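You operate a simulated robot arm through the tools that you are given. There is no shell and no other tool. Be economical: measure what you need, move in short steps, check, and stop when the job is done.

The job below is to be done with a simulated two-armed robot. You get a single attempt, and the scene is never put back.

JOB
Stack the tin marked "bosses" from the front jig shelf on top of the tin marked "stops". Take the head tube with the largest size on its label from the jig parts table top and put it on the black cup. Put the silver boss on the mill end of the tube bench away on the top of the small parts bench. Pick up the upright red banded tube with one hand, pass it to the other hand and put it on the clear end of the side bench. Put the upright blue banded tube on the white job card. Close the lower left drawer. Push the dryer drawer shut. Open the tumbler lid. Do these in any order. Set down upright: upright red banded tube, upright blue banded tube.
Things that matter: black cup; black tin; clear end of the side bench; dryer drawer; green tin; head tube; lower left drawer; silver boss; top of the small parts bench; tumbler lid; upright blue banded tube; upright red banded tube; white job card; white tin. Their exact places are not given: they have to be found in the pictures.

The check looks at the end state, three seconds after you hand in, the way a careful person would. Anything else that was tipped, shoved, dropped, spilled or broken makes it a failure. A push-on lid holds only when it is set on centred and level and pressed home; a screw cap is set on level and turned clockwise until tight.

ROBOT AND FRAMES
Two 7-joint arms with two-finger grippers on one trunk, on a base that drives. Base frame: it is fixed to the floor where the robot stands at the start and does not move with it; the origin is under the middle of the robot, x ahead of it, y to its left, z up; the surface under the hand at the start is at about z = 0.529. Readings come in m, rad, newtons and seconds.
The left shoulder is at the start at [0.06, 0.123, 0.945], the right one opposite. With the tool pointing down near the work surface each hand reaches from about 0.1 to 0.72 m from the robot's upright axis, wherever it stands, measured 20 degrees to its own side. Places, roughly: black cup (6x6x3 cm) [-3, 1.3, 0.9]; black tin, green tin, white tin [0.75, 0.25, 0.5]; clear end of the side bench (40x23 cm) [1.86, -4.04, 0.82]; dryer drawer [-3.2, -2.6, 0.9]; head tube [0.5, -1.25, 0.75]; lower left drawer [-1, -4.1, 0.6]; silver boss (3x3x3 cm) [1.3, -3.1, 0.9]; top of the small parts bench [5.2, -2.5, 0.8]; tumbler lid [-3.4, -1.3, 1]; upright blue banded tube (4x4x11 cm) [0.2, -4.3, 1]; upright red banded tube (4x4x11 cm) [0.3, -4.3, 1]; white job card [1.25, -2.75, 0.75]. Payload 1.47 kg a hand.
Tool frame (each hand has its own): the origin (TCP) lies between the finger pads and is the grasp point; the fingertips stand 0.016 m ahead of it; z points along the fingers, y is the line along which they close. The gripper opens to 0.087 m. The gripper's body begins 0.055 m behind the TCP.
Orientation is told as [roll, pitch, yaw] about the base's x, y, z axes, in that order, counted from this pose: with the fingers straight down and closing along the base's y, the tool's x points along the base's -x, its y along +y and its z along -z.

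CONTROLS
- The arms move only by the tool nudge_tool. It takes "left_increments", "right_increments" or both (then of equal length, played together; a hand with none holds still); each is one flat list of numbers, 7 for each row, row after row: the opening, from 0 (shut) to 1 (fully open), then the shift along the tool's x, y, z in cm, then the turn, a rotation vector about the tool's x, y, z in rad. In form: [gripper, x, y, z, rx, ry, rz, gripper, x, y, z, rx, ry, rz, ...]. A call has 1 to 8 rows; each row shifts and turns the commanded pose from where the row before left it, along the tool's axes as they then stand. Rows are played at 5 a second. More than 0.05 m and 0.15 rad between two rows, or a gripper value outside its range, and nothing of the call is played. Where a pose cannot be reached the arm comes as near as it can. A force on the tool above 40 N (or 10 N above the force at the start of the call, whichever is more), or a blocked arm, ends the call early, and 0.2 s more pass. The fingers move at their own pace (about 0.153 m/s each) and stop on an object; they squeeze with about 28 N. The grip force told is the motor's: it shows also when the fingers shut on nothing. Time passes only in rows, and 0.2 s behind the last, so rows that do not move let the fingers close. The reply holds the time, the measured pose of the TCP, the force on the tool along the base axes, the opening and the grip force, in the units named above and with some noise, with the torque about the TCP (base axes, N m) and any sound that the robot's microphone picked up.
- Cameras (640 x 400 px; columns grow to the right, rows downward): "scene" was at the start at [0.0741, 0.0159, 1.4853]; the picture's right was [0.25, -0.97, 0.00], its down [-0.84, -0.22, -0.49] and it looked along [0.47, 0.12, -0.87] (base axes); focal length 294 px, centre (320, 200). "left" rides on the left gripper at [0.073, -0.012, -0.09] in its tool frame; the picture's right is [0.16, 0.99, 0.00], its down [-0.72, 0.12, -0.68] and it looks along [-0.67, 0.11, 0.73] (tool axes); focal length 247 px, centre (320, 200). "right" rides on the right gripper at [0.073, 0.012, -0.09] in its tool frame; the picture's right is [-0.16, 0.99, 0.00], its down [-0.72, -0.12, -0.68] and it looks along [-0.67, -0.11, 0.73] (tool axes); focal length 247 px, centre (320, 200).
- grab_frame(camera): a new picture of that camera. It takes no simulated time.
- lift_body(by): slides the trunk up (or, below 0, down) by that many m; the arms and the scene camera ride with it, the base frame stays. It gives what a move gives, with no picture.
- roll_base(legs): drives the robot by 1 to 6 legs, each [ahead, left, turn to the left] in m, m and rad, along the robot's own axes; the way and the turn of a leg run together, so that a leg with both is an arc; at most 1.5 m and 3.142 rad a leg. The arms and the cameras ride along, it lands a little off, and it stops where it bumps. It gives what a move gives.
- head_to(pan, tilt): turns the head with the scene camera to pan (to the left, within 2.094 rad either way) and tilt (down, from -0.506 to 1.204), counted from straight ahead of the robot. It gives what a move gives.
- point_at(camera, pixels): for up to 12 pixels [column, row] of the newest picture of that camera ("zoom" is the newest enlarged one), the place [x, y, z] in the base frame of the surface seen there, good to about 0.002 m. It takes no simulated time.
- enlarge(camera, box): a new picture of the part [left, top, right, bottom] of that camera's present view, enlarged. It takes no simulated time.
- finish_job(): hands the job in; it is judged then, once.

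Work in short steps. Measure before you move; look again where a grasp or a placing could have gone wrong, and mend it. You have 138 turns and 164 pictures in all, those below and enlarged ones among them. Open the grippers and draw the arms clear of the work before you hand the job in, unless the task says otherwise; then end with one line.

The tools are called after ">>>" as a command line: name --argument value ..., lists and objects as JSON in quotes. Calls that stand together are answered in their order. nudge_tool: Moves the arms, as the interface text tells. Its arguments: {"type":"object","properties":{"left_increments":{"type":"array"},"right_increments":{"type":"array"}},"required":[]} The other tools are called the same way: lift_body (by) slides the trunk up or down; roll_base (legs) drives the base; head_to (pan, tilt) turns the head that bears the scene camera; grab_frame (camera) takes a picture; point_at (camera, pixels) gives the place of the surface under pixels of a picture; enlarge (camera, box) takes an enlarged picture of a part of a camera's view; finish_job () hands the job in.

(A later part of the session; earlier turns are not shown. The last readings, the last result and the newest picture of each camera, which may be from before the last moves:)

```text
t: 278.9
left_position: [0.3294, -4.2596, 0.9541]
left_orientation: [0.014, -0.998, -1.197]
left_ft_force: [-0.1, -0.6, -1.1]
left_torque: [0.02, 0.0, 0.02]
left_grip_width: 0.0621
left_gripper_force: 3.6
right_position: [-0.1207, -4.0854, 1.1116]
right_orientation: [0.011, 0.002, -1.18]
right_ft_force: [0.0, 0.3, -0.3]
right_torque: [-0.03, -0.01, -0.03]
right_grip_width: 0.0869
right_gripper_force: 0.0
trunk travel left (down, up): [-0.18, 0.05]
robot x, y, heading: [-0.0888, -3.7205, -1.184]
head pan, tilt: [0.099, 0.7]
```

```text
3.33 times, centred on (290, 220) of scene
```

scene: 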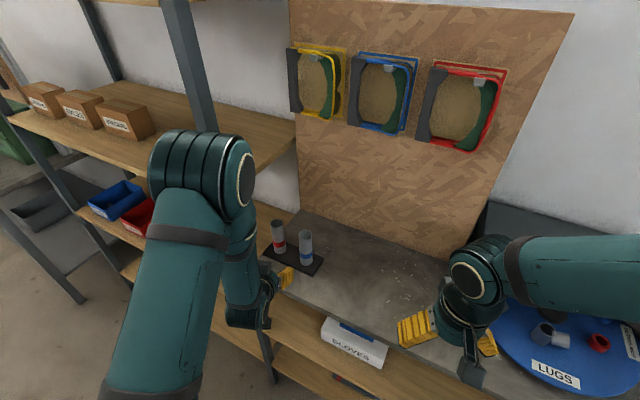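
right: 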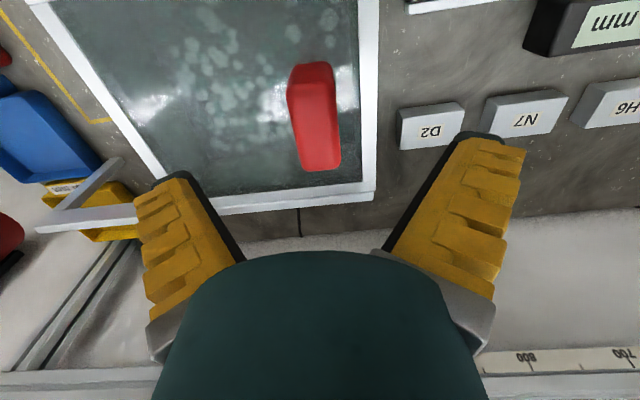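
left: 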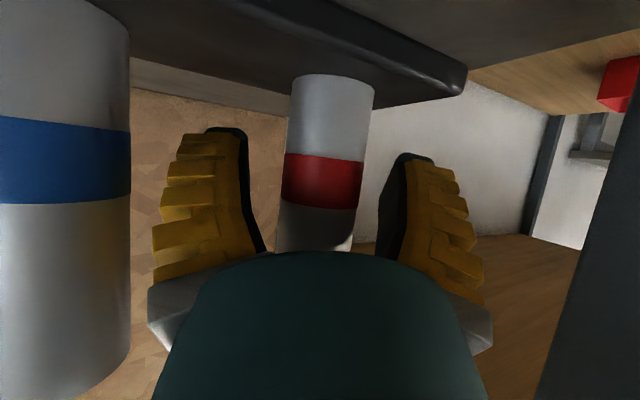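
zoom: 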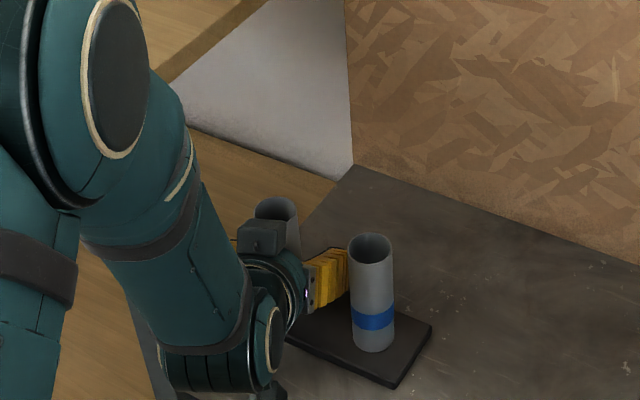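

Red is between the fingers. Close and lift gently.

>>> nudge_tool --left_increments '[0, 0, 0, 0, 0, 0, 0, 0, 0, 0, 0, 0, 0, 0, 0, 0, 0, 0, 0, 0, 0, 0, 0, 0, 0, 0, 0, 0]'

>>> nudge_tool --left_increments '[0, -0.42, 0, -0.27, 0, 0, 0, 0, -0.84, 0, -0.54, 0, 0, 0, 0, -1.68, 0, -1.08, 0, 0, 0, 0, -2.1, 0, -1.35, 0, 0, 0, 0, -2.1, 0, -1.35, 0, 0, 0, 0, -2.5, 0, -1.6, 0, 0, 0, 0, -2.5, 0, -1.6, 0, 0, 0]'

>>> grab_frame --camera "scene"

```text
t: 279.9
left_position: [0.3288, -4.2587, 0.9552]
left_orientation: [0.014, -1.0, -1.194]
left_ft_force: [-0.9, -1.4, 2.8]
left_torque: [-0.07, 0.09, 0.06]
left_grip_width: 0.0274
left_gripper_force: 27.8
right_position: [-0.121, -4.0864, 1.1105]
right_orientation: [0.01, 0.001, -1.181]
right_ft_force: [-0.3, -0.1, 0.5]
right_torque: [0.04, 0.04, -0.01]
right_grip_width: 0.087
right_gripper_force: 0.1
trunk travel left (down, up): [-0.18, 0.05]
robot x, y, heading: [-0.0882, -3.7199, -1.188]
head pan, tilt: [0.099, 0.7]
```

```text
t: 281.5
left_position: [0.326, -4.2612, 1.1013]
left_orientation: [0.013, -0.998, -1.197]
left_ft_force: [-0.1, -0.5, -1.4]
left_torque: [-0.01, 0.04, -0.02]
left_grip_width: 0.0264
left_gripper_force: 27.9
right_position: [-0.1209, -4.0859, 1.1097]
right_orientation: [0.009, 0.001, -1.18]
right_ft_force: [0.7, -0.3, -0.3]
right_torque: [0.0, -0.03, -0.01]
right_grip_width: 0.0869
right_gripper_force: 0.1
trunk travel left (down, up): [-0.18, 0.05]
robot x, y, heading: [-0.0874, -3.7151, -1.186]
head pan, tilt: [0.099, 0.7]
```

```text
55 pictures are left
```

scene: 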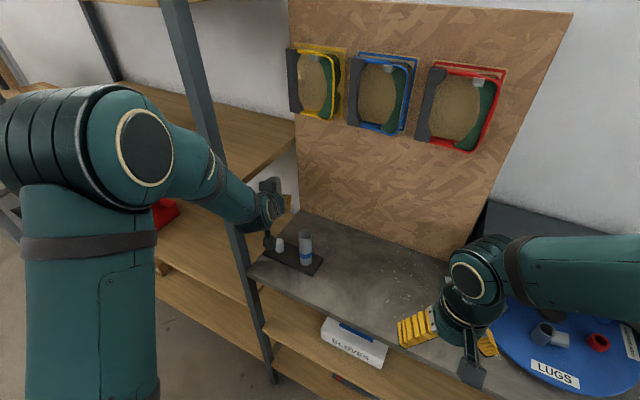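

Red is lifted. I check forearm clearance to the shelf post before pulling back.

>>> point_at --camera "scene" --pixels '[[120, 95], [190, 165], [225, 195], [255, 215], [60, 130], [215, 150], [255, 280], [190, 60], [290, 205]]'

```text
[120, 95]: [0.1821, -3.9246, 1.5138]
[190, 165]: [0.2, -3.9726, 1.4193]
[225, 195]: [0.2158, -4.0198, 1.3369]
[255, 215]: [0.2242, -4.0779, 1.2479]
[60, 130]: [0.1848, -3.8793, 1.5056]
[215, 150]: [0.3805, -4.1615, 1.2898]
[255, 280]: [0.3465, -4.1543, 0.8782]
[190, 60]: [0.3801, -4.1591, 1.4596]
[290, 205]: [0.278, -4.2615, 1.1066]
```

Clear. I pull the tube back toward the robot's centre and back the base away from the bench.

>>> nudge_tool --left_increments '[0, 1.73, -2.6, -2.69, 0, 0, 0, 0, 1.73, -2.6, -2.69, 0, 0, 0, 0, 1.73, -2.6, -2.69, 0, 0, 0, 0, 1.73, -2.6, -2.69, 0, 0, 0, 0, 1.73, -2.6, -2.69, 0, 0, 0]'

>>> roll_base --legs '[[-0.2, 0, 0]]'

>>> nudge_tool --left_increments '[0, 2.5, 0, 1.6, 0, 0, 0, 0, 2.5, 0, 1.6, 0, 0, 0, 0, 2.5, 0, 1.6, 0, 0, 0, 0, 2.5, 0, 1.6, 0, 0, 0]'

>>> head_to --pan 0.0 --tilt 0.85

>>> grab_frame --camera "scene"

```text
t: 282.7
left_position: [0.1451, -4.1591, 1.0997]
left_orientation: [0.015, -1.0, -1.198]
left_ft_force: [-0.8, -0.5, -1.7]
left_torque: [-0.01, -0.03, 0.03]
left_grip_width: 0.0261
left_gripper_force: 28.1
right_position: [-0.122, -4.0851, 1.1103]
right_orientation: [0.01, 0.001, -1.18]
right_ft_force: [-0.1, 0.2, 0.0]
right_torque: [0.01, -0.01, 0.0]
right_grip_width: 0.0871
right_gripper_force: 0.1
trunk travel left (down, up): [-0.18, 0.05]
robot x, y, heading: [-0.0876, -3.7205, -1.19]
head pan, tilt: [0.099, 0.7]
```

```text
t: 284.3
left_position: [0.0726, -3.9776, 1.0993]
left_orientation: [0.015, -1.0, -1.196]
left_ft_force: [-0.8, 0.7, -1.6]
left_torque: [-0.03, 0.02, -0.01]
left_grip_width: 0.0256
left_gripper_force: 27.5
right_position: [-0.1949, -3.9037, 1.1108]
right_orientation: [0.011, 0.0, -1.178]
right_ft_force: [0.3, -0.2, -0.6]
right_torque: [-0.05, -0.01, 0.01]
right_grip_width: 0.0869
right_gripper_force: 0.1
trunk travel left (down, up): [-0.18, 0.05]
robot x, y, heading: [-0.1613, -3.5363, -1.183]
head pan, tilt: [0.099, 0.7]
```

```text
t: 285.3
left_position: [0.0751, -3.9767, 0.9802]
left_orientation: [0.011, -0.998, -1.194]
left_ft_force: [-0.3, 0.2, -0.6]
left_torque: [0.0, -0.04, -0.05]
left_grip_width: 0.0261
left_gripper_force: 28.6
right_position: [-0.1941, -3.9049, 1.1102]
right_orientation: [0.011, 0.004, -1.179]
right_ft_force: [0.3, -1.0, -0.4]
right_torque: [0.03, 0.0, 0.01]
right_grip_width: 0.0869
right_gripper_force: 0.1
trunk travel left (down, up): [-0.18, 0.05]
robot x, y, heading: [-0.1613, -3.5352, -1.186]
head pan, tilt: [0.099, 0.7]
```

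```text
t: 286.0
left_position: [0.074, -3.9761, 0.9823]
left_orientation: [0.015, -0.998, -1.196]
left_ft_force: [-0.9, -1.2, -0.9]
left_torque: [-0.01, -0.02, 0.0]
left_grip_width: 0.0256
left_gripper_force: 28.3
right_position: [-0.1951, -3.9042, 1.1107]
right_orientation: [0.012, 0.002, -1.178]
right_ft_force: [0.0, -0.2, 0.4]
right_torque: [0.01, 0.0, -0.04]
right_grip_width: 0.087
right_gripper_force: 0.0
trunk travel left (down, up): [-0.18, 0.05]
robot x, y, heading: [-0.1614, -3.5348, -1.183]
head pan, tilt: [0.0, 0.85]
```

```text
54 pictures are left
```

scene: 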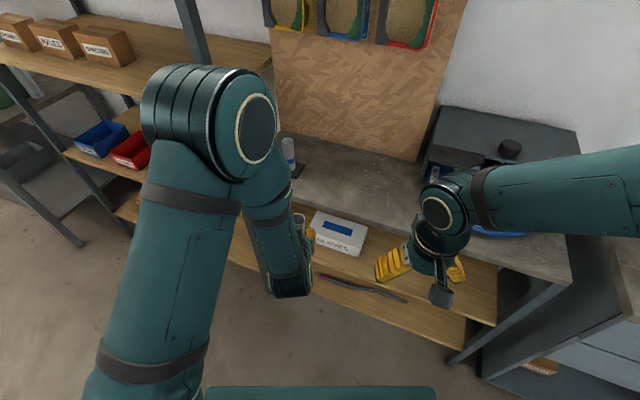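

The red tube (axis ≈ left TCP (0.074, −3.976), top ≈ 1.048) is ready to pass. I bring the right hand forward, lean it back 0.3 rad to keep its camera clear of the left forearm, then slide left over the tube.

>>> nudge_tool --right_increments '[1, -4.25, 0, -0.3, 0, 0, 0, 1, -4.25, 0, -0.3, 0, 0, 0, 1, -4.25, 0, -0.3, 0, 0, 0, 1, -4.25, 0, -0.3, 0, 0, 0, 1, 0, 0, 0, 0, 0.1, 0, 1, 0, 0, 0, 0, 0.1, 0, 1, 0, 0, 0, 0, 0.1, 0]'

>>> nudge_tool --right_increments '[1, 0, 3.7, 0, 0, 0, 0, 1, 0, 3.7, 0, 0, 0, 0, 1, 0, 3.7, 0, 0, 0, 0]'

>>> grab_frame --camera "right"

>>> grab_frame --camera "scene"

```text
t: 287.6
left_position: [0.0744, -3.9777, 0.9815]
left_orientation: [0.015, -0.998, -1.196]
left_ft_force: [0.5, 0.6, -1.5]
left_torque: [0.0, -0.01, 0.04]
left_grip_width: 0.0257
left_gripper_force: 27.9
right_position: [-0.1293, -4.0625, 1.1218]
right_orientation: [0.011, 0.304, -1.174]
right_ft_force: [0.6, 0.2, 0.5]
right_torque: [-0.02, -0.02, 0.0]
right_grip_width: 0.0871
right_gripper_force: 0.1
trunk travel left (down, up): [-0.18, 0.05]
robot x, y, heading: [-0.1624, -3.5352, -1.183]
head pan, tilt: [0.0, 0.85]
```

```text
t: 288.4
left_position: [0.0763, -3.977, 0.9813]
left_orientation: [0.013, -0.999, -1.194]
left_ft_force: [0.0, -1.0, -1.4]
left_torque: [0.01, -0.01, 0.01]
left_grip_width: 0.0256
left_gripper_force: 28.4
right_position: [-0.0268, -4.0175, 1.1235]
right_orientation: [0.01, 0.301, -1.176]
right_ft_force: [0.8, 0.1, 0.4]
right_torque: [-0.03, 0.01, 0.01]
right_grip_width: 0.087
right_gripper_force: 0.0
trunk travel left (down, up): [-0.18, 0.05]
robot x, y, heading: [-0.1635, -3.5343, -1.184]
head pan, tilt: [0.0, 0.85]
```

```text
53 pictures are left
```

right: 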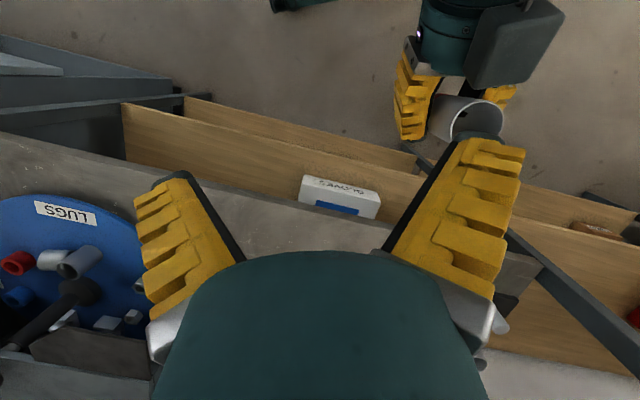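

```text
52 pictures are left
```

scene: 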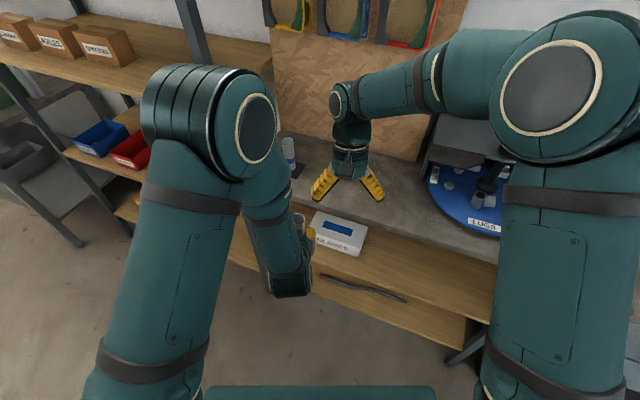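

A box on the left gripper's upper side sits near the tube top. I measure it and the tube rim.

>>> point_at --camera "right" --pixels '[[515, 40], [485, 80], [545, 20], [540, 75], [490, 110], [455, 105], [475, 100], [450, 20], [505, 92], [470, 125]]'

>>> enlarge --camera "right" --box '[380, 0, 580, 150]'

```text
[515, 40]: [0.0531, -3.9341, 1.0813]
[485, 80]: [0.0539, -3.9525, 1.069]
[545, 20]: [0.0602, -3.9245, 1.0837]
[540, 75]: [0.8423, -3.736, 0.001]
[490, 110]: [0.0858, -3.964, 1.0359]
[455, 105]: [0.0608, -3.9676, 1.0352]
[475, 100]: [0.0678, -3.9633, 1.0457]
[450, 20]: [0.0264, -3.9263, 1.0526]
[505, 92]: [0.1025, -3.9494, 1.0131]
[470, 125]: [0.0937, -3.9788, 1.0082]
```

```text
2.67 times, centred on (480, 75) of right
```

zoom: 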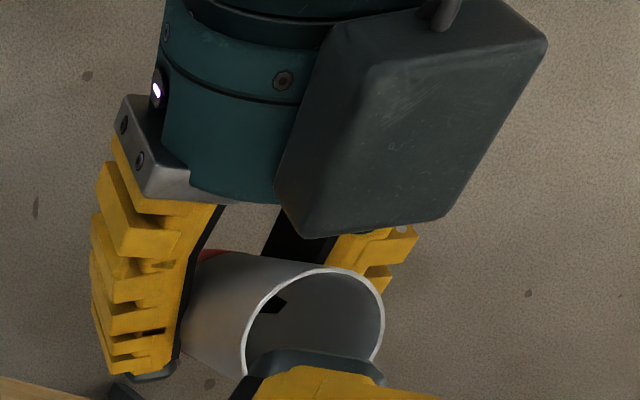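

The box sits ≥3 cm behind the tube axis, clear of the right fingers' path. I slide the last 11 cm left and check.

>>> nudge_tool --right_increments '[1, 0, 3.7, 0, 0, 0, 0, 1, -0.1, 3.7, 0, 0, 0, 0, 1, 0, 3.6, 0, 0, 0, 0]'

>>> grab_frame --camera "right"

>>> point_at --camera "right" --pixels '[[320, 90], [300, 110], [340, 110], [320, 130], [320, 60], [320, 150]]'

```text
t: 289.2
left_position: [0.0762, -3.9774, 0.9801]
left_orientation: [0.012, -0.998, -1.195]
left_ft_force: [0.5, 0.0, -0.9]
left_torque: [0.03, -0.02, -0.01]
left_grip_width: 0.0256
left_gripper_force: 27.7
right_position: [0.0757, -3.9771, 1.1239]
right_orientation: [0.008, 0.302, -1.174]
right_ft_force: [-0.1, -0.2, 0.2]
right_torque: [-0.02, 0.03, -0.02]
right_grip_width: 0.087
right_gripper_force: 0.1
trunk travel left (down, up): [-0.18, 0.05]
robot x, y, heading: [-0.1606, -3.536, -1.188]
head pan, tilt: [0.0, 0.85]
```

```text
50 pictures are left
```

right: 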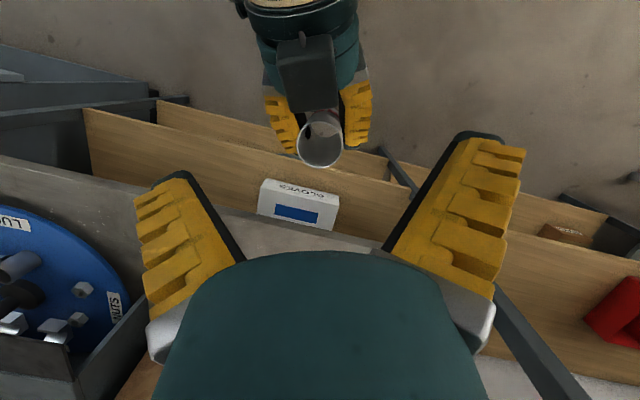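

```text
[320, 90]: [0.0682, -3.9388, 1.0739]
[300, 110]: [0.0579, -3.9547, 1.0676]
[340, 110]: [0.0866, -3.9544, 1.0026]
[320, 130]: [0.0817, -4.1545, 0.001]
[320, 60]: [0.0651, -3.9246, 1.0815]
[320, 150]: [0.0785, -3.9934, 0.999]
```

The tube mouth is centred between the open right fingers. Descend 8.3 cm vertically.

>>> nudge_tool --right_increments '[1, -0.62, 0, 2, 0, 0, 0, 1, -0.62, 0, 2, 0, 0, 0, 1, -0.62, 0, 2, 0, 0, 0, 1, -0.62, 0, 2, 0, 0, 0]'

>>> grab_frame --camera "right"

```text
t: 290.2
left_position: [0.0749, -3.9762, 0.9807]
left_orientation: [0.015, -0.997, -1.195]
left_ft_force: [0.2, -0.8, -1.2]
left_torque: [-0.02, -0.06, -0.01]
left_grip_width: 0.0256
left_gripper_force: 27.5
right_position: [0.076, -3.978, 1.0412]
right_orientation: [0.012, 0.301, -1.175]
right_ft_force: [-0.8, 0.7, -1.0]
right_torque: [-0.01, 0.01, -0.03]
right_grip_width: 0.0871
right_gripper_force: 0.0
trunk travel left (down, up): [-0.18, 0.05]
robot x, y, heading: [-0.1618, -3.532, -1.187]
head pan, tilt: [0.0, 0.85]
```

```text
49 pictures are left
```

right: 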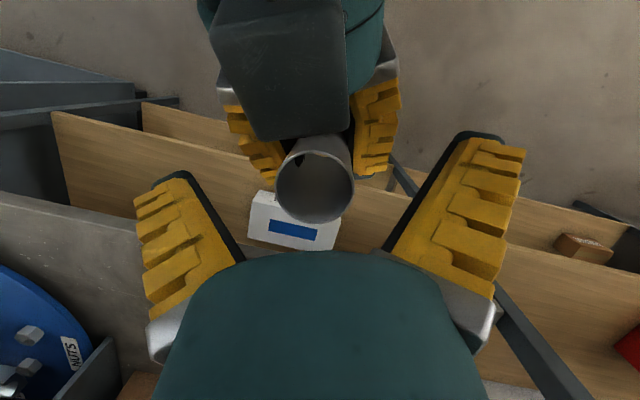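

Aligned at (315,185). Lower 5 mm more and close the right hand, then open the left.

>>> nudge_tool --right_increments '[1, -0.15, 0, 0.5, 0, 0, 0, 0, 0, 0, 0, 0, 0, 0, 0, 0, 0, 0, 0, 0, 0, 0, 0, 0, 0, 0, 0, 0, 0, 0, 0, 0, 0, 0, 0, 0, 0, 0, 0, 0, 0, 0]'

>>> nudge_tool --left_increments '[0.66, 0, 0, 0, 0, 0, 0, 0.66, 0, 0, 0, 0, 0, 0, 0.66, 0, 0, 0, 0, 0, 0]' --right_increments '[0, 0, 0, 0, 0, 0, 0, 0, 0, 0, 0, 0, 0, 0, 0, 0, 0, 0, 0, 0, 0]'

>>> grab_frame --camera "right"

```text
t: 291.6
left_position: [0.0752, -3.976, 0.9807]
left_orientation: [0.016, -0.998, -1.196]
left_ft_force: [7.0, -0.2, -8.2]
left_torque: [-0.05, 0.14, -0.11]
left_grip_width: 0.025
left_gripper_force: 28.5
right_position: [0.0756, -3.9776, 1.0347]
right_orientation: [0.011, 0.301, -1.176]
right_ft_force: [-6.1, 0.4, 6.7]
right_torque: [0.14, 0.13, 0.13]
right_grip_width: 0.0261
right_gripper_force: 28.0
trunk travel left (down, up): [-0.18, 0.05]
robot x, y, heading: [-0.1599, -3.5395, -1.184]
head pan, tilt: [0.0, 0.85]
```

```text
t: 292.4
left_position: [0.0758, -3.9781, 0.9815]
left_orientation: [0.013, -0.997, -1.196]
left_ft_force: [0.4, 0.1, 0.3]
left_torque: [0.0, 0.03, 0.02]
left_grip_width: 0.0621
left_gripper_force: 3.2
right_position: [0.0761, -3.9782, 1.0351]
right_orientation: [0.011, 0.301, -1.174]
right_ft_force: [1.2, 0.9, 0.1]
right_torque: [-0.01, 0.01, 0.03]
right_grip_width: 0.0247
right_gripper_force: 28.1
trunk travel left (down, up): [-0.18, 0.05]
robot x, y, heading: [-0.1633, -3.5369, -1.184]
head pan, tilt: [0.0, 0.85]
```

```text
48 pictures are left
```

right: 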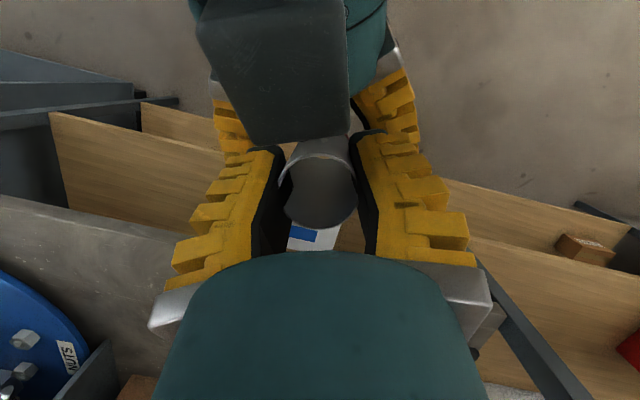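

The right hand holds it. I separate: right forward, left backward.

>>> nudge_tool --left_increments '[0.66, 0.8, 0, -1.2, 0, 0, 0, 0.66, 0.8, 0, -1.2, 0, 0, 0, 0.66, 0.8, 0, -1.2, 0, 0, 0]' --right_increments '[0, -2.9, 0, -0.9, 0, 0, 0, 0, -2.9, 0, -0.9, 0, 0, 0, 0, -2.9, 0, -0.9, 0, 0, 0]'

>>> grab_frame --camera "scene"

>>> grab_frame --camera "left"

```text
t: 293.2
left_position: [0.0587, -3.9375, 0.9805]
left_orientation: [0.015, -0.995, -1.195]
left_ft_force: [0.4, 0.0, -0.4]
left_torque: [-0.01, 0.02, 0.02]
left_grip_width: 0.0624
left_gripper_force: 3.9
right_position: [0.1112, -4.0633, 1.0357]
right_orientation: [0.009, 0.304, -1.174]
right_ft_force: [-0.1, -0.3, 0.3]
right_torque: [0.02, 0.03, 0.01]
right_grip_width: 0.0243
right_gripper_force: 27.6
trunk travel left (down, up): [-0.18, 0.05]
robot x, y, heading: [-0.1625, -3.5403, -1.182]
head pan, tilt: [0.0, 0.85]
```

```text
47 pictures are left
```

scene: 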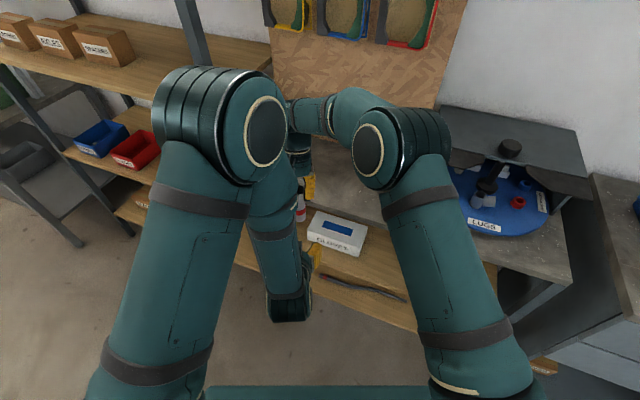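

```text
46 pictures are left
```

left: 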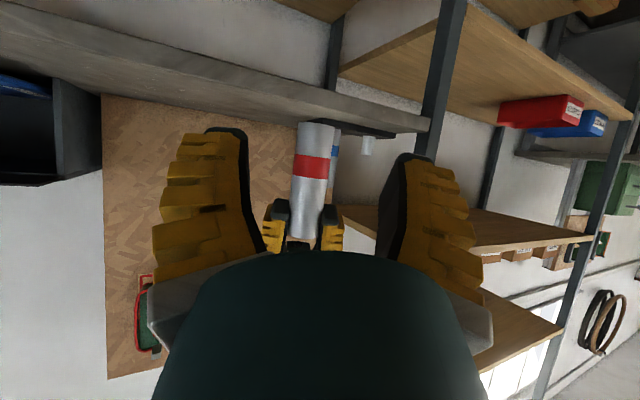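

Handover done. I move the right hand (with red) to the right, up and back, clear of the bench.

>>> nudge_tool --right_increments '[0, 0.3, -4.4, -1.2, 0, 0, 0, 0, 0.3, -4.4, -1.2, 0, 0, 0, 0, 0.3, -4.4, -1.2, 0, 0, 0, 0, 0.3, -4.4, -1.2, 0, 0, 0, 0, 0.3, -4.4, -1.2, 0, 0, 0, 0, 3.8, 0, 1.1, 0, 0, 0, 0, 3.8, 0, 1.1, 0, 0, 0, 0, 3.8, 0, 1.1, 0, 0, 0]'

>>> grab_frame --camera "scene"

```text
t: 295.0
left_position: [0.0581, -3.9375, 0.9809]
left_orientation: [0.013, -1.0, -1.195]
left_ft_force: [0.0, -0.9, -0.3]
left_torque: [-0.02, 0.0, 0.01]
left_grip_width: 0.0624
left_gripper_force: 3.5
right_position: [-0.1379, -4.0371, 1.1006]
right_orientation: [0.011, 0.3, -1.175]
right_ft_force: [-0.3, -0.5, -0.8]
right_torque: [0.0, 0.0, 0.0]
right_grip_width: 0.0248
right_gripper_force: 28.2
trunk travel left (down, up): [-0.18, 0.05]
robot x, y, heading: [-0.1617, -3.5365, -1.187]
head pan, tilt: [0.0, 0.85]
```

```text
45 pictures are left
```

scene: 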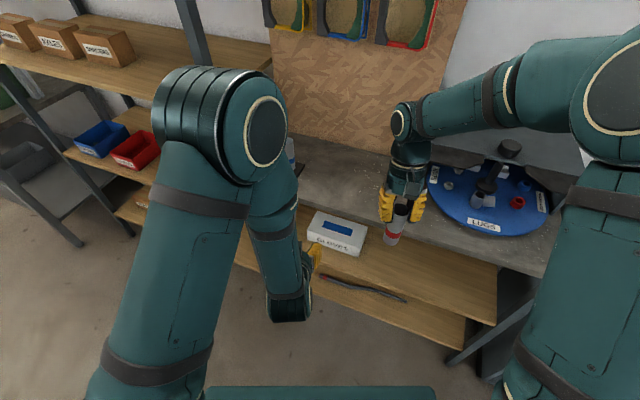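

Red is safe. I advance the base 12 cm and bring the left hand to a pre-grasp short of blue.

>>> roll_base --legs '[[0.12, 0.02, 0]]'

>>> nudge_tool --left_increments '[0.66, -1.28, 0.7, 3.2, 0, 0, 0, 0.66, -1.28, 0.7, 3.2, 0, 0, 0, 0.66, -1.28, 0.7, 3.2, 0, 0, 0, 0.66, -1.28, 0.7, 3.2, 0, 0, 0]'

>>> grab_frame --camera "left"

>>> point_at --camera "left" --pixels '[[316, 165], [302, 165], [331, 165], [312, 220], [300, 220], [324, 220]]'

```text
t: 296.3
left_position: [0.1218, -4.0448, 0.9794]
left_orientation: [0.015, -0.997, -1.196]
left_ft_force: [0.4, -0.4, 0.2]
left_torque: [0.02, -0.02, -0.02]
left_grip_width: 0.0622
left_gripper_force: 2.9
right_position: [-0.0733, -4.1457, 1.0987]
right_orientation: [0.009, 0.303, -1.177]
right_ft_force: [0.6, -0.8, -1.9]
right_torque: [0.02, 0.0, -0.02]
right_grip_width: 0.0243
right_gripper_force: 28.5
trunk travel left (down, up): [-0.18, 0.05]
robot x, y, heading: [-0.0954, -3.6388, -1.185]
head pan, tilt: [0.0, 0.85]
```

```text
t: 297.3
left_position: [0.1994, -4.1585, 0.9536]
left_orientation: [0.017, -0.996, -1.199]
left_ft_force: [-0.1, 0.1, 0.1]
left_torque: [0.03, 0.04, 0.0]
left_grip_width: 0.0621
left_gripper_force: 3.7
right_position: [-0.0737, -4.1455, 1.0985]
right_orientation: [0.012, 0.302, -1.176]
right_ft_force: [-0.1, -0.4, -0.6]
right_torque: [-0.02, 0.03, -0.02]
right_grip_width: 0.0249
right_gripper_force: 27.9
trunk travel left (down, up): [-0.18, 0.05]
robot x, y, heading: [-0.0984, -3.6447, -1.185]
head pan, tilt: [0.0, 0.85]
```

```text
44 pictures are left
```

left: 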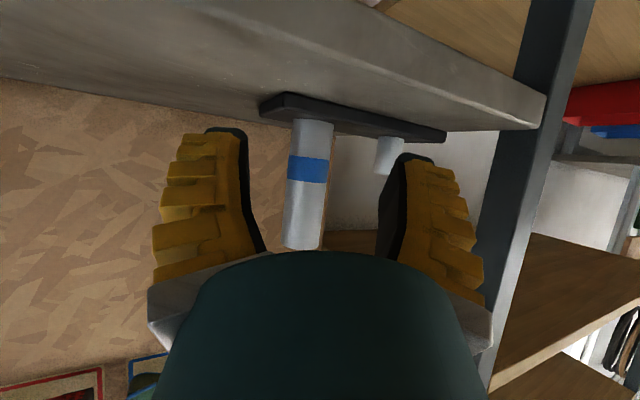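

```text
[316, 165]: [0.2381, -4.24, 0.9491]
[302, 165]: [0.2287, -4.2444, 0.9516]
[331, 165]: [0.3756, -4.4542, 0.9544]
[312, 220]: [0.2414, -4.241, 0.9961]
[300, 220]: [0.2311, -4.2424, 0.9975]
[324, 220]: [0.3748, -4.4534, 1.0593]
```

Blue axis ≈ (0.2395, −4.2575). Advance 10.7 cm, close, and lift vertically.

>>> nudge_tool --left_increments '[0.66, -1.93, 0.03, 2.99, 0, 0, 0, 0.66, -1.93, 0.03, 2.99, 0, 0, 0, 0.66, -1.93, 0.03, 2.99, 0, 0, 0, 0.66, 0, 0, 0, 0, 0, 0, 0, 0, 0, 0, 0, 0, 0, 0, 0, 0, 0, 0, 0, 0, 0, 0, 0, 0, 0, 0, 0, 0, 0, 0, 0, 0, 0, 0]'

>>> nudge_tool --left_increments '[0, -0.42, 0, -0.27, 0, 0, 0, 0, -0.84, 0, -0.54, 0, 0, 0, 0, -1.68, 0, -1.08, 0, 0, 0, 0, -2.1, 0, -1.35, 0, 0, 0, 0, -2.1, 0, -1.35, 0, 0, 0, 0, -2.5, 0, -1.6, 0, 0, 0, 0, -2.5, 0, -1.6, 0, 0, 0]'

>>> roll_base --legs '[[-0.28, 0, 0]]'

>>> grab_frame --camera "left"

>>> grab_frame --camera "scene"

```text
t: 299.1
left_position: [0.2403, -4.2585, 0.9562]
left_orientation: [0.014, -1.0, -1.193]
left_ft_force: [-0.6, -3.0, 6.5]
left_torque: [-0.16, 0.1, 0.04]
left_grip_width: 0.0276
left_gripper_force: 27.8
right_position: [-0.0731, -4.1437, 1.098]
right_orientation: [0.011, 0.302, -1.178]
right_ft_force: [-0.8, -0.9, -2.3]
right_torque: [0.0, 0.01, 0.08]
right_grip_width: 0.0244
right_gripper_force: 28.4
trunk travel left (down, up): [-0.18, 0.05]
robot x, y, heading: [-0.0955, -3.642, -1.185]
head pan, tilt: [0.0, 0.85]
```

```text
t: 300.7
left_position: [0.241, -4.257, 1.0994]
left_orientation: [0.014, -0.999, -1.196]
left_ft_force: [1.1, 0.9, -1.1]
left_torque: [0.0, -0.01, -0.02]
left_grip_width: 0.0263
left_gripper_force: 27.8
right_position: [-0.0757, -4.1438, 1.1]
right_orientation: [0.01, 0.302, -1.176]
right_ft_force: [0.0, -0.3, -0.4]
right_torque: [-0.01, 0.03, 0.01]
right_grip_width: 0.0244
right_gripper_force: 27.9
trunk travel left (down, up): [-0.18, 0.05]
robot x, y, heading: [-0.0974, -3.6406, -1.19]
head pan, tilt: [0.0, 0.85]
```

```text
t: 302.6
left_position: [0.1387, -4.0394, 1.0973]
left_orientation: [0.016, -0.997, -1.208]
left_ft_force: [-0.2, -0.1, -1.0]
left_torque: [0.05, 0.03, 0.0]
left_grip_width: 0.0257
left_gripper_force: 28.1
right_position: [-0.1736, -3.9233, 1.0974]
right_orientation: [0.012, 0.305, -1.184]
right_ft_force: [-0.5, 0.3, -0.8]
right_torque: [0.06, 0.0, -0.01]
right_grip_width: 0.0247
right_gripper_force: 27.4
trunk travel left (down, up): [-0.18, 0.05]
robot x, y, heading: [-0.1918, -3.4204, -1.198]
head pan, tilt: [0.0, 0.85]
stopped in leg 1: the robot was blocked; the commanded pose is now the measured one
```

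```text
43 pictures are left
```

left: 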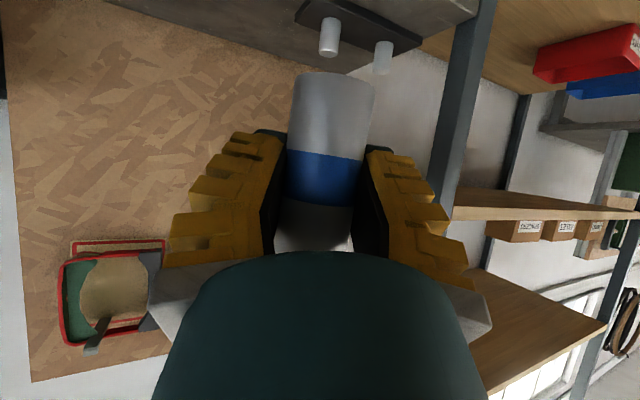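

```text
42 pictures are left
```

scene: 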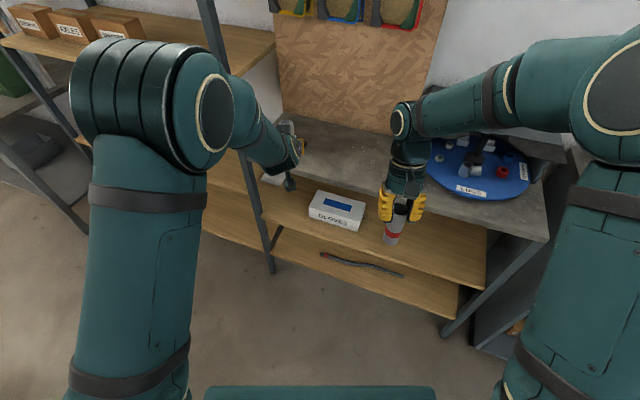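

Both tubes are held; the base lightly touched the tube bench behind. I ease forward, pull the left hand in, turn to face +x and drive down the lane.

>>> nudge_tool --left_increments '[0, 2.57, 0, -4.0, 0, 0, 0, 0, 2.57, 0, -4.0, 0, 0, 0, 0, 2.57, 0, -4.0, 0, 0, 0, 0, 2.0, 0, -3.2, 0, 0, 0]'

>>> roll_base --legs '[[0.12, 0, 0], [0, 0, 1.19], [0, -0.06, 0], [1.3, 0, 0]]'

>>> head_to --pan 1.1 --tilt 0.65

>>> grab_frame --camera "scene"

```text
t: 303.6
left_position: [0.0751, -3.87, 1.1025]
left_orientation: [0.012, -1.001, -1.206]
left_ft_force: [0.3, -0.3, -0.7]
left_torque: [-0.01, 0.05, -0.01]
left_grip_width: 0.0259
left_gripper_force: 28.4
right_position: [-0.173, -3.921, 1.0997]
right_orientation: [0.012, 0.3, -1.185]
right_ft_force: [0.2, 0.2, -0.4]
right_torque: [0.02, 0.01, -0.01]
right_grip_width: 0.0244
right_gripper_force: 28.2
trunk travel left (down, up): [-0.18, 0.05]
robot x, y, heading: [-0.1927, -3.4201, -1.196]
head pan, tilt: [0.0, 0.85]
```

```text
t: 314.7
left_position: [1.6683, -3.5119, 1.1012]
left_orientation: [0.013, -1.001, -0.008]
left_ft_force: [0.1, -0.1, -0.9]
left_torque: [-0.01, -0.03, 0.01]
left_grip_width: 0.0248
left_gripper_force: 28.2
right_position: [1.6231, -3.7597, 1.0991]
right_orientation: [0.014, 0.3, 0.012]
right_ft_force: [0.0, -0.7, -1.9]
right_torque: [0.03, 0.03, 0.03]
right_grip_width: 0.0245
right_gripper_force: 27.9
trunk travel left (down, up): [-0.18, 0.05]
robot x, y, heading: [1.1493, -3.5924, -0.003]
head pan, tilt: [0.0, 0.85]
```

```text
t: 316.0
left_position: [1.6682, -3.5112, 1.102]
left_orientation: [0.011, -1.0, -0.006]
left_ft_force: [-0.2, -1.3, -0.8]
left_torque: [-0.02, -0.01, -0.02]
left_grip_width: 0.0247
left_gripper_force: 27.8
right_position: [1.6236, -3.7597, 1.1003]
right_orientation: [0.012, 0.3, 0.013]
right_ft_force: [-0.3, 0.3, -0.3]
right_torque: [-0.03, -0.01, 0.03]
right_grip_width: 0.0248
right_gripper_force: 28.3
trunk travel left (down, up): [-0.18, 0.05]
robot x, y, heading: [1.1472, -3.5956, 0.001]
head pan, tilt: [1.1, 0.649]
```

```text
41 pictures are left
```

scene: 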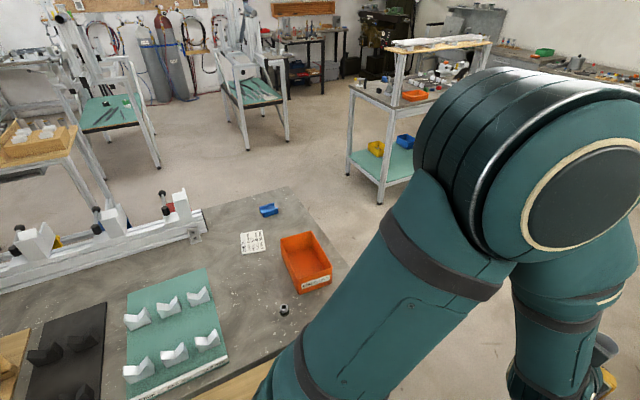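

Card at (252,242), silver boss at (285,312), orange bin beside them. I measure.

>>> point_at --camera "scene" --pixels '[[252, 242], [242, 236], [263, 233], [264, 250], [242, 254], [285, 308], [285, 315], [305, 245], [284, 240], [268, 210], [345, 265], [320, 290]]'

>>> enlarge --camera "scene" --box '[200, 190, 360, 340]'

```text
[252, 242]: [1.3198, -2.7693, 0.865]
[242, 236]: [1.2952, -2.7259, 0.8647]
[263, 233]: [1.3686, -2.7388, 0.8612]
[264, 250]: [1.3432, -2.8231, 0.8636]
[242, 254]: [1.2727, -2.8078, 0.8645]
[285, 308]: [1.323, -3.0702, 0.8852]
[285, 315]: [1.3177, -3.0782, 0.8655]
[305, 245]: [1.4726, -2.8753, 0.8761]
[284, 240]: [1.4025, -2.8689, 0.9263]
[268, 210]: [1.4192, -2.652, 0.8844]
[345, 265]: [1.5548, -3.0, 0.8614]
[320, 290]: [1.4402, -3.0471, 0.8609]
```

```text
2.67 times, centred on (280, 265) of scene
```

zoom: 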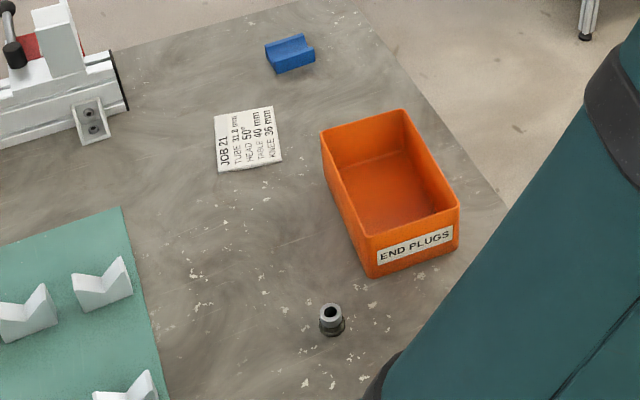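

Card centre (1.318, −2.775), z 0.865; boss (1.322, −3.078). I move to about (1.40, −3.47) facing +y.

>>> roll_base --legs '[[0.25, 0, 0], [0, 0, 1.57], [0.1, 0, 0]]'

>>> head_to --pan 0.1 --tilt 0.8

>>> grab_frame --camera "scene"

>>> grab_frame --camera "left"

```text
t: 322.4
left_position: [1.3236, -2.974, 1.1014]
left_orientation: [0.012, -1.0, 1.549]
left_ft_force: [0.1, 0.3, -2.4]
left_torque: [0.01, -0.02, 0.01]
left_grip_width: 0.0248
left_gripper_force: 28.2
right_position: [1.5703, -3.0216, 1.0993]
right_orientation: [0.012, 0.303, 1.567]
right_ft_force: [0.6, 0.6, -1.2]
right_torque: [-0.01, -0.01, 0.04]
right_grip_width: 0.0247
right_gripper_force: 28.1
trunk travel left (down, up): [-0.18, 0.05]
robot x, y, heading: [1.4003, -3.4941, 1.552]
head pan, tilt: [1.1, 0.649]
```

```text
t: 323.6
left_position: [1.3238, -2.9749, 1.1025]
left_orientation: [0.01, -1.001, 1.547]
left_ft_force: [-0.3, -0.1, -0.9]
left_torque: [0.03, 0.01, -0.02]
left_grip_width: 0.0245
left_gripper_force: 28.5
right_position: [1.5703, -3.0226, 1.0995]
right_orientation: [0.013, 0.299, 1.568]
right_ft_force: [-0.2, 0.5, -1.0]
right_torque: [0.01, -0.02, 0.01]
right_grip_width: 0.0248
right_gripper_force: 28.4
trunk travel left (down, up): [-0.18, 0.05]
robot x, y, heading: [1.4, -3.4947, 1.555]
head pan, tilt: [0.099, 0.799]
```

```text
39 pictures are left
```

scene: 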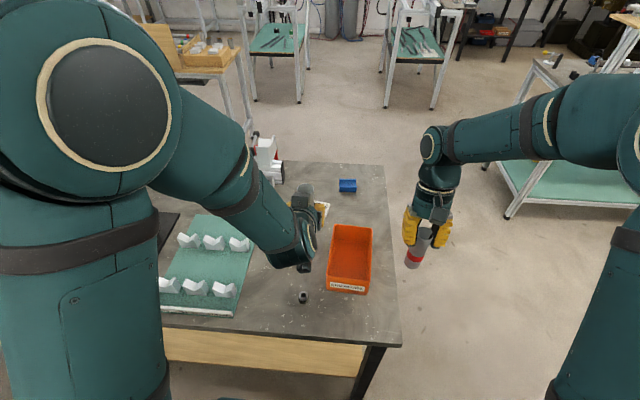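

```text
38 pictures are left
```

left: 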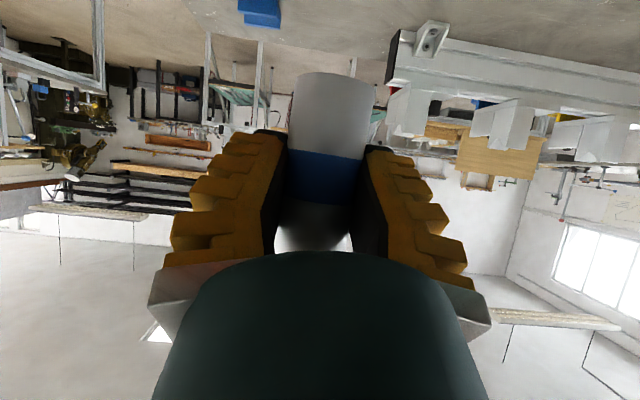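

I carry blue forward over the card and lower to 3 cm above.

>>> nudge_tool --left_increments '[0, -2.16, 0.21, 3.37, 0, 0, 0, 0, -2.16, 0.21, 3.37, 0, 0, 0, 0, -2.16, 0.21, 3.37, 0, 0, 0, 0, -2.16, 0.21, 3.37, 0, 0, 0, 0, -2.16, 0.21, 3.37, 0, 0, 0]'

>>> nudge_tool --left_increments '[0, 3.37, 0, 2.16, 0, 0, 0, 0, 3.37, 0, 2.16, 0, 0, 0, 0, 3.37, 0, 2.16, 0, 0, 0, 0, 3.37, 0, 2.16, 0, 0, 0]'

>>> grab_frame --camera "scene"

>>> grab_frame --camera "left"

```text
t: 324.8
left_position: [1.3126, -2.7739, 1.1032]
left_orientation: [0.015, -0.999, 1.547]
left_ft_force: [0.9, 0.3, -1.0]
left_torque: [0.02, -0.03, 0.0]
left_grip_width: 0.0246
left_gripper_force: 28.2
right_position: [1.5701, -3.0205, 1.0988]
right_orientation: [0.012, 0.3, 1.567]
right_ft_force: [-0.3, 0.1, -1.5]
right_torque: [-0.01, -0.01, 0.01]
right_grip_width: 0.0249
right_gripper_force: 28.3
trunk travel left (down, up): [-0.18, 0.05]
robot x, y, heading: [1.3977, -3.4973, 1.557]
head pan, tilt: [0.099, 0.799]
```

```text
t: 325.8
left_position: [1.3129, -2.7742, 0.9428]
left_orientation: [0.011, -1.001, 1.55]
left_ft_force: [-0.1, 0.1, -0.5]
left_torque: [0.0, -0.02, 0.01]
left_grip_width: 0.0244
left_gripper_force: 28.0
right_position: [1.5707, -3.0223, 1.099]
right_orientation: [0.012, 0.302, 1.567]
right_ft_force: [-0.8, 0.1, -1.0]
right_torque: [-0.05, -0.03, 0.01]
right_grip_width: 0.0247
right_gripper_force: 28.4
trunk travel left (down, up): [-0.18, 0.05]
robot x, y, heading: [1.3979, -3.4946, 1.555]
head pan, tilt: [0.099, 0.799]
```

```text
37 pictures are left
```

scene: 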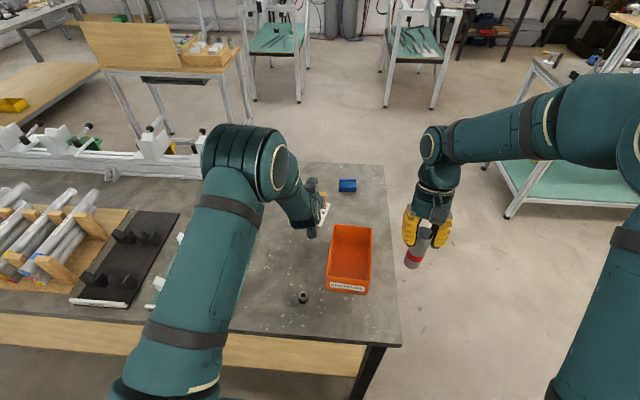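

```text
36 pictures are left
```

left: 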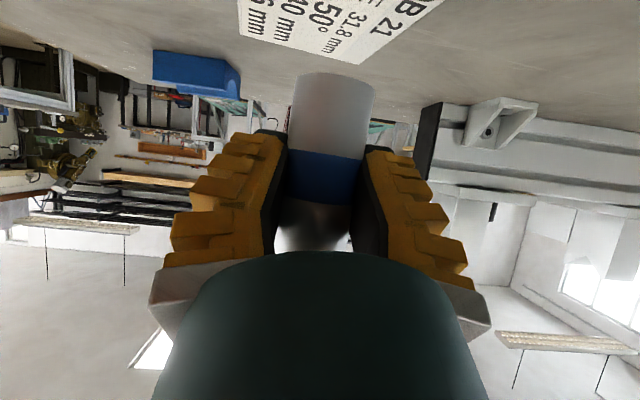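

Over the card. Lower the last 3.4 cm with a 4 mm shift in +x.

>>> nudge_tool --left_increments '[0, 1.1, -0.4, 0.7, 0, 0, 0, 0, 0.9, 0, 0.6, 0, 0, 0, 0, 0.45, 0, 0.3, 0, 0, 0, 0, 0, 0, 0, 0, 0, 0]'

>>> enlarge --camera "scene" --box '[270, 170, 370, 240]'

```text
t: 326.8
left_position: [1.318, -2.7754, 0.9131]
left_orientation: [0.013, -1.0, 1.548]
left_ft_force: [0.3, 0.7, -0.6]
left_torque: [0.03, -0.01, 0.01]
left_grip_width: 0.0246
left_gripper_force: 28.1
right_position: [1.5706, -3.0225, 1.0992]
right_orientation: [0.013, 0.301, 1.568]
right_ft_force: [-0.8, 0.3, -0.6]
right_torque: [0.0, -0.01, 0.01]
right_grip_width: 0.0246
right_gripper_force: 27.5
trunk travel left (down, up): [-0.18, 0.05]
robot x, y, heading: [1.3984, -3.4936, 1.552]
head pan, tilt: [0.099, 0.799]
```

```text
5.71 times, centred on (320, 205) of scene
```

zoom: 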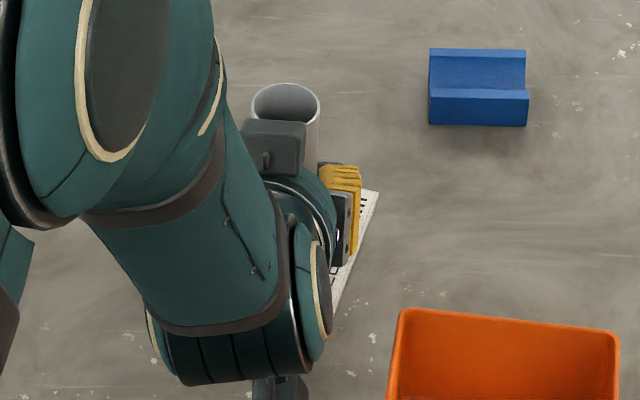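

>>> nudge_tool --left_increments '[0, 0.17, 0, 0.11, 0, 0, 0, 0, 0.17, 0, 0.11, 0, 0, 0, 0, 0, 0, 0, 0, 0, 0]'

>>> nudge_tool --left_increments '[0, 0.13, 0, 0.08, 0, 0, 0, 0, 0, 0, 0, 0, 0, 0]'

```text
t: 327.6
left_position: [1.3182, -2.7747, 0.9094]
left_orientation: [0.013, -0.999, 1.549]
left_ft_force: [0.3, 0.8, 1.4]
left_torque: [0.01, -0.04, 0.0]
left_grip_width: 0.0246
left_gripper_force: 28.0
right_position: [1.571, -3.0224, 1.0996]
right_orientation: [0.012, 0.3, 1.568]
right_ft_force: [-0.2, 0.0, -2.0]
right_torque: [0.01, -0.02, 0.01]
right_grip_width: 0.0249
right_gripper_force: 28.2
trunk travel left (down, up): [-0.18, 0.05]
robot x, y, heading: [1.3991, -3.491, 1.554]
head pan, tilt: [0.099, 0.799]
```

```text
t: 328.2
left_position: [1.3174, -2.7742, 0.9088]
left_orientation: [0.013, -1.003, 1.548]
left_ft_force: [-1.1, 1.8, 9.1]
left_torque: [0.04, -0.1, 0.01]
left_grip_width: 0.0249
left_gripper_force: 27.8
right_position: [1.5711, -3.0239, 1.0997]
right_orientation: [0.013, 0.3, 1.566]
right_ft_force: [-0.3, 0.4, -0.6]
right_torque: [-0.02, 0.0, -0.01]
right_grip_width: 0.0249
right_gripper_force: 28.0
trunk travel left (down, up): [-0.18, 0.05]
robot x, y, heading: [1.3954, -3.4929, 1.556]
head pan, tilt: [0.099, 0.799]
```

Contact at 9 N. Release, back off 7 cm horizontally, then rise.

>>> nudge_tool --left_increments '[0.7, 0, 0, 0, 0, 0, 0, 0.7, 0, 0, 0, 0, 0, 0, 0.7, 1.3, 0, -2.0, 0, 0, 0, 0.7, 2.4, 0, -3.7, 0, 0, 0, 0.8, -3.4, 0, -2.2, 0, 0, 0, 1, -3.4, 0, -2.2, 0, 0, 0, 1, -3.4, 0, -2.2, 0, 0, 0]'

>>> enlarge --camera "scene" --box '[260, 160, 390, 320]'

>>> grab_frame --camera "left"

```text
t: 329.8
left_position: [1.3158, -2.844, 1.0261]
left_orientation: [0.012, -0.999, 1.547]
left_ft_force: [1.1, 0.1, 0.2]
left_torque: [0.02, -0.02, 0.02]
left_grip_width: 0.0872
left_gripper_force: 0.1
right_position: [1.5705, -3.0244, 1.0992]
right_orientation: [0.011, 0.3, 1.568]
right_ft_force: [-0.7, -0.2, -1.4]
right_torque: [0.02, 0.0, 0.02]
right_grip_width: 0.0249
right_gripper_force: 28.5
trunk travel left (down, up): [-0.18, 0.05]
robot x, y, heading: [1.3964, -3.4961, 1.553]
head pan, tilt: [0.099, 0.799]
```

```text
2.50 times, centred on (325, 240) of scene
```

zoom: 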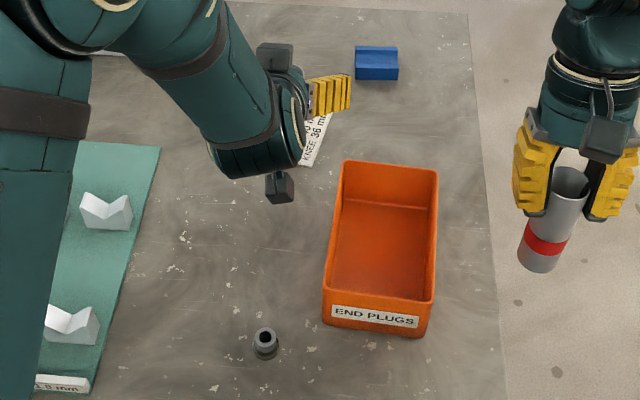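

```text
33 pictures are left
```

left: 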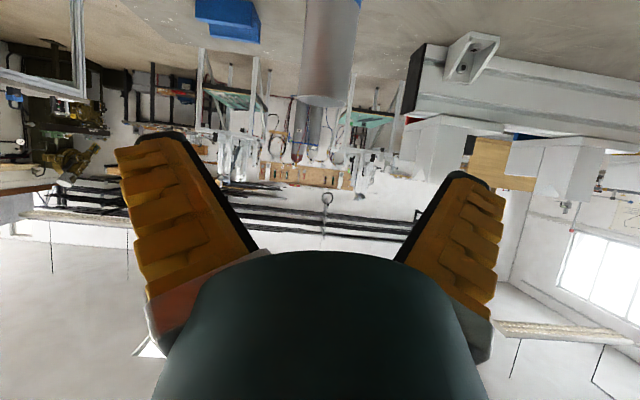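

Blue stands on the card. I rotate the left hand back to vertical and move it above the boss.

>>> nudge_tool --left_increments '[1, 0, 0, 0, 0, 0.145, 0, 1, 0, 0, 0, 0, 0.145, 0, 1, 0, 0, 0, 0, 0.145, 0, 1, 0, 0, 0, 0, 0.145, 0, 1, 0, 0, 0, 0, 0.145, 0, 1, 0, 0, 0, 0, 0.145, 0, 1, 0, 0, 0, 0, 0.13, 0]'

>>> nudge_tool --left_increments '[1, 4.7, 0, 0, 0, 0, 0, 1, 4.7, 0, 0, 0, 0, 0, 1, 4.7, 0, 0, 0, 0, 0, 1, 4.7, 0, 0, 0, 0, 0, 1, 4.6, -0.8, 0, 0, 0, 0]'

>>> grab_frame --camera "left"

```text
t: 331.4
left_position: [1.3172, -2.843, 1.0277]
left_orientation: [0.005, 0.004, 1.56]
left_ft_force: [0.0, -0.8, 1.2]
left_torque: [-0.02, 0.01, 0.05]
left_grip_width: 0.0869
left_gripper_force: 0.0
right_position: [1.5699, -3.0216, 1.0993]
right_orientation: [0.009, 0.302, 1.567]
right_ft_force: [-0.2, -0.1, -0.8]
right_torque: [-0.03, -0.04, 0.0]
right_grip_width: 0.0252
right_gripper_force: 27.9
trunk travel left (down, up): [-0.18, 0.05]
robot x, y, heading: [1.3997, -3.4943, 1.552]
head pan, tilt: [0.099, 0.799]
```

```text
t: 332.6
left_position: [1.3236, -3.0781, 1.026]
left_orientation: [0.008, 0.0, 1.559]
left_ft_force: [0.0, -0.5, 0.9]
left_torque: [0.01, 0.03, -0.01]
left_grip_width: 0.0871
left_gripper_force: 0.0
right_position: [1.5705, -3.0241, 1.0997]
right_orientation: [0.012, 0.3, 1.567]
right_ft_force: [-0.2, -0.9, -0.8]
right_torque: [0.02, 0.0, -0.06]
right_grip_width: 0.0248
right_gripper_force: 28.4
trunk travel left (down, up): [-0.18, 0.05]
robot x, y, heading: [1.3973, -3.4933, 1.551]
head pan, tilt: [0.099, 0.799]
```

```text
32 pictures are left
```

left: 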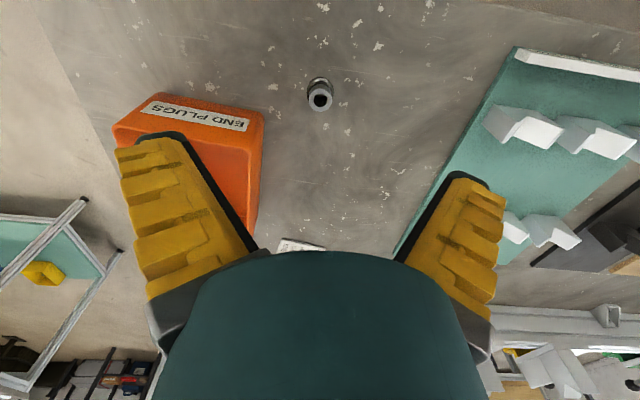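

>>> point_at --camera "left" --pixels '[[320, 109], [308, 98], [333, 98], [320, 88], [320, 80], [262, 120], [255, 200]]'

```text
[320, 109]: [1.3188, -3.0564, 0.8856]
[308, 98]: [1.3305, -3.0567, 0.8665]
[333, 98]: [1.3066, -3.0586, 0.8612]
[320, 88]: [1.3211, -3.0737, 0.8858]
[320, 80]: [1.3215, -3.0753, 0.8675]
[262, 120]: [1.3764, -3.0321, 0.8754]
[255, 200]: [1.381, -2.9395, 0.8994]
```

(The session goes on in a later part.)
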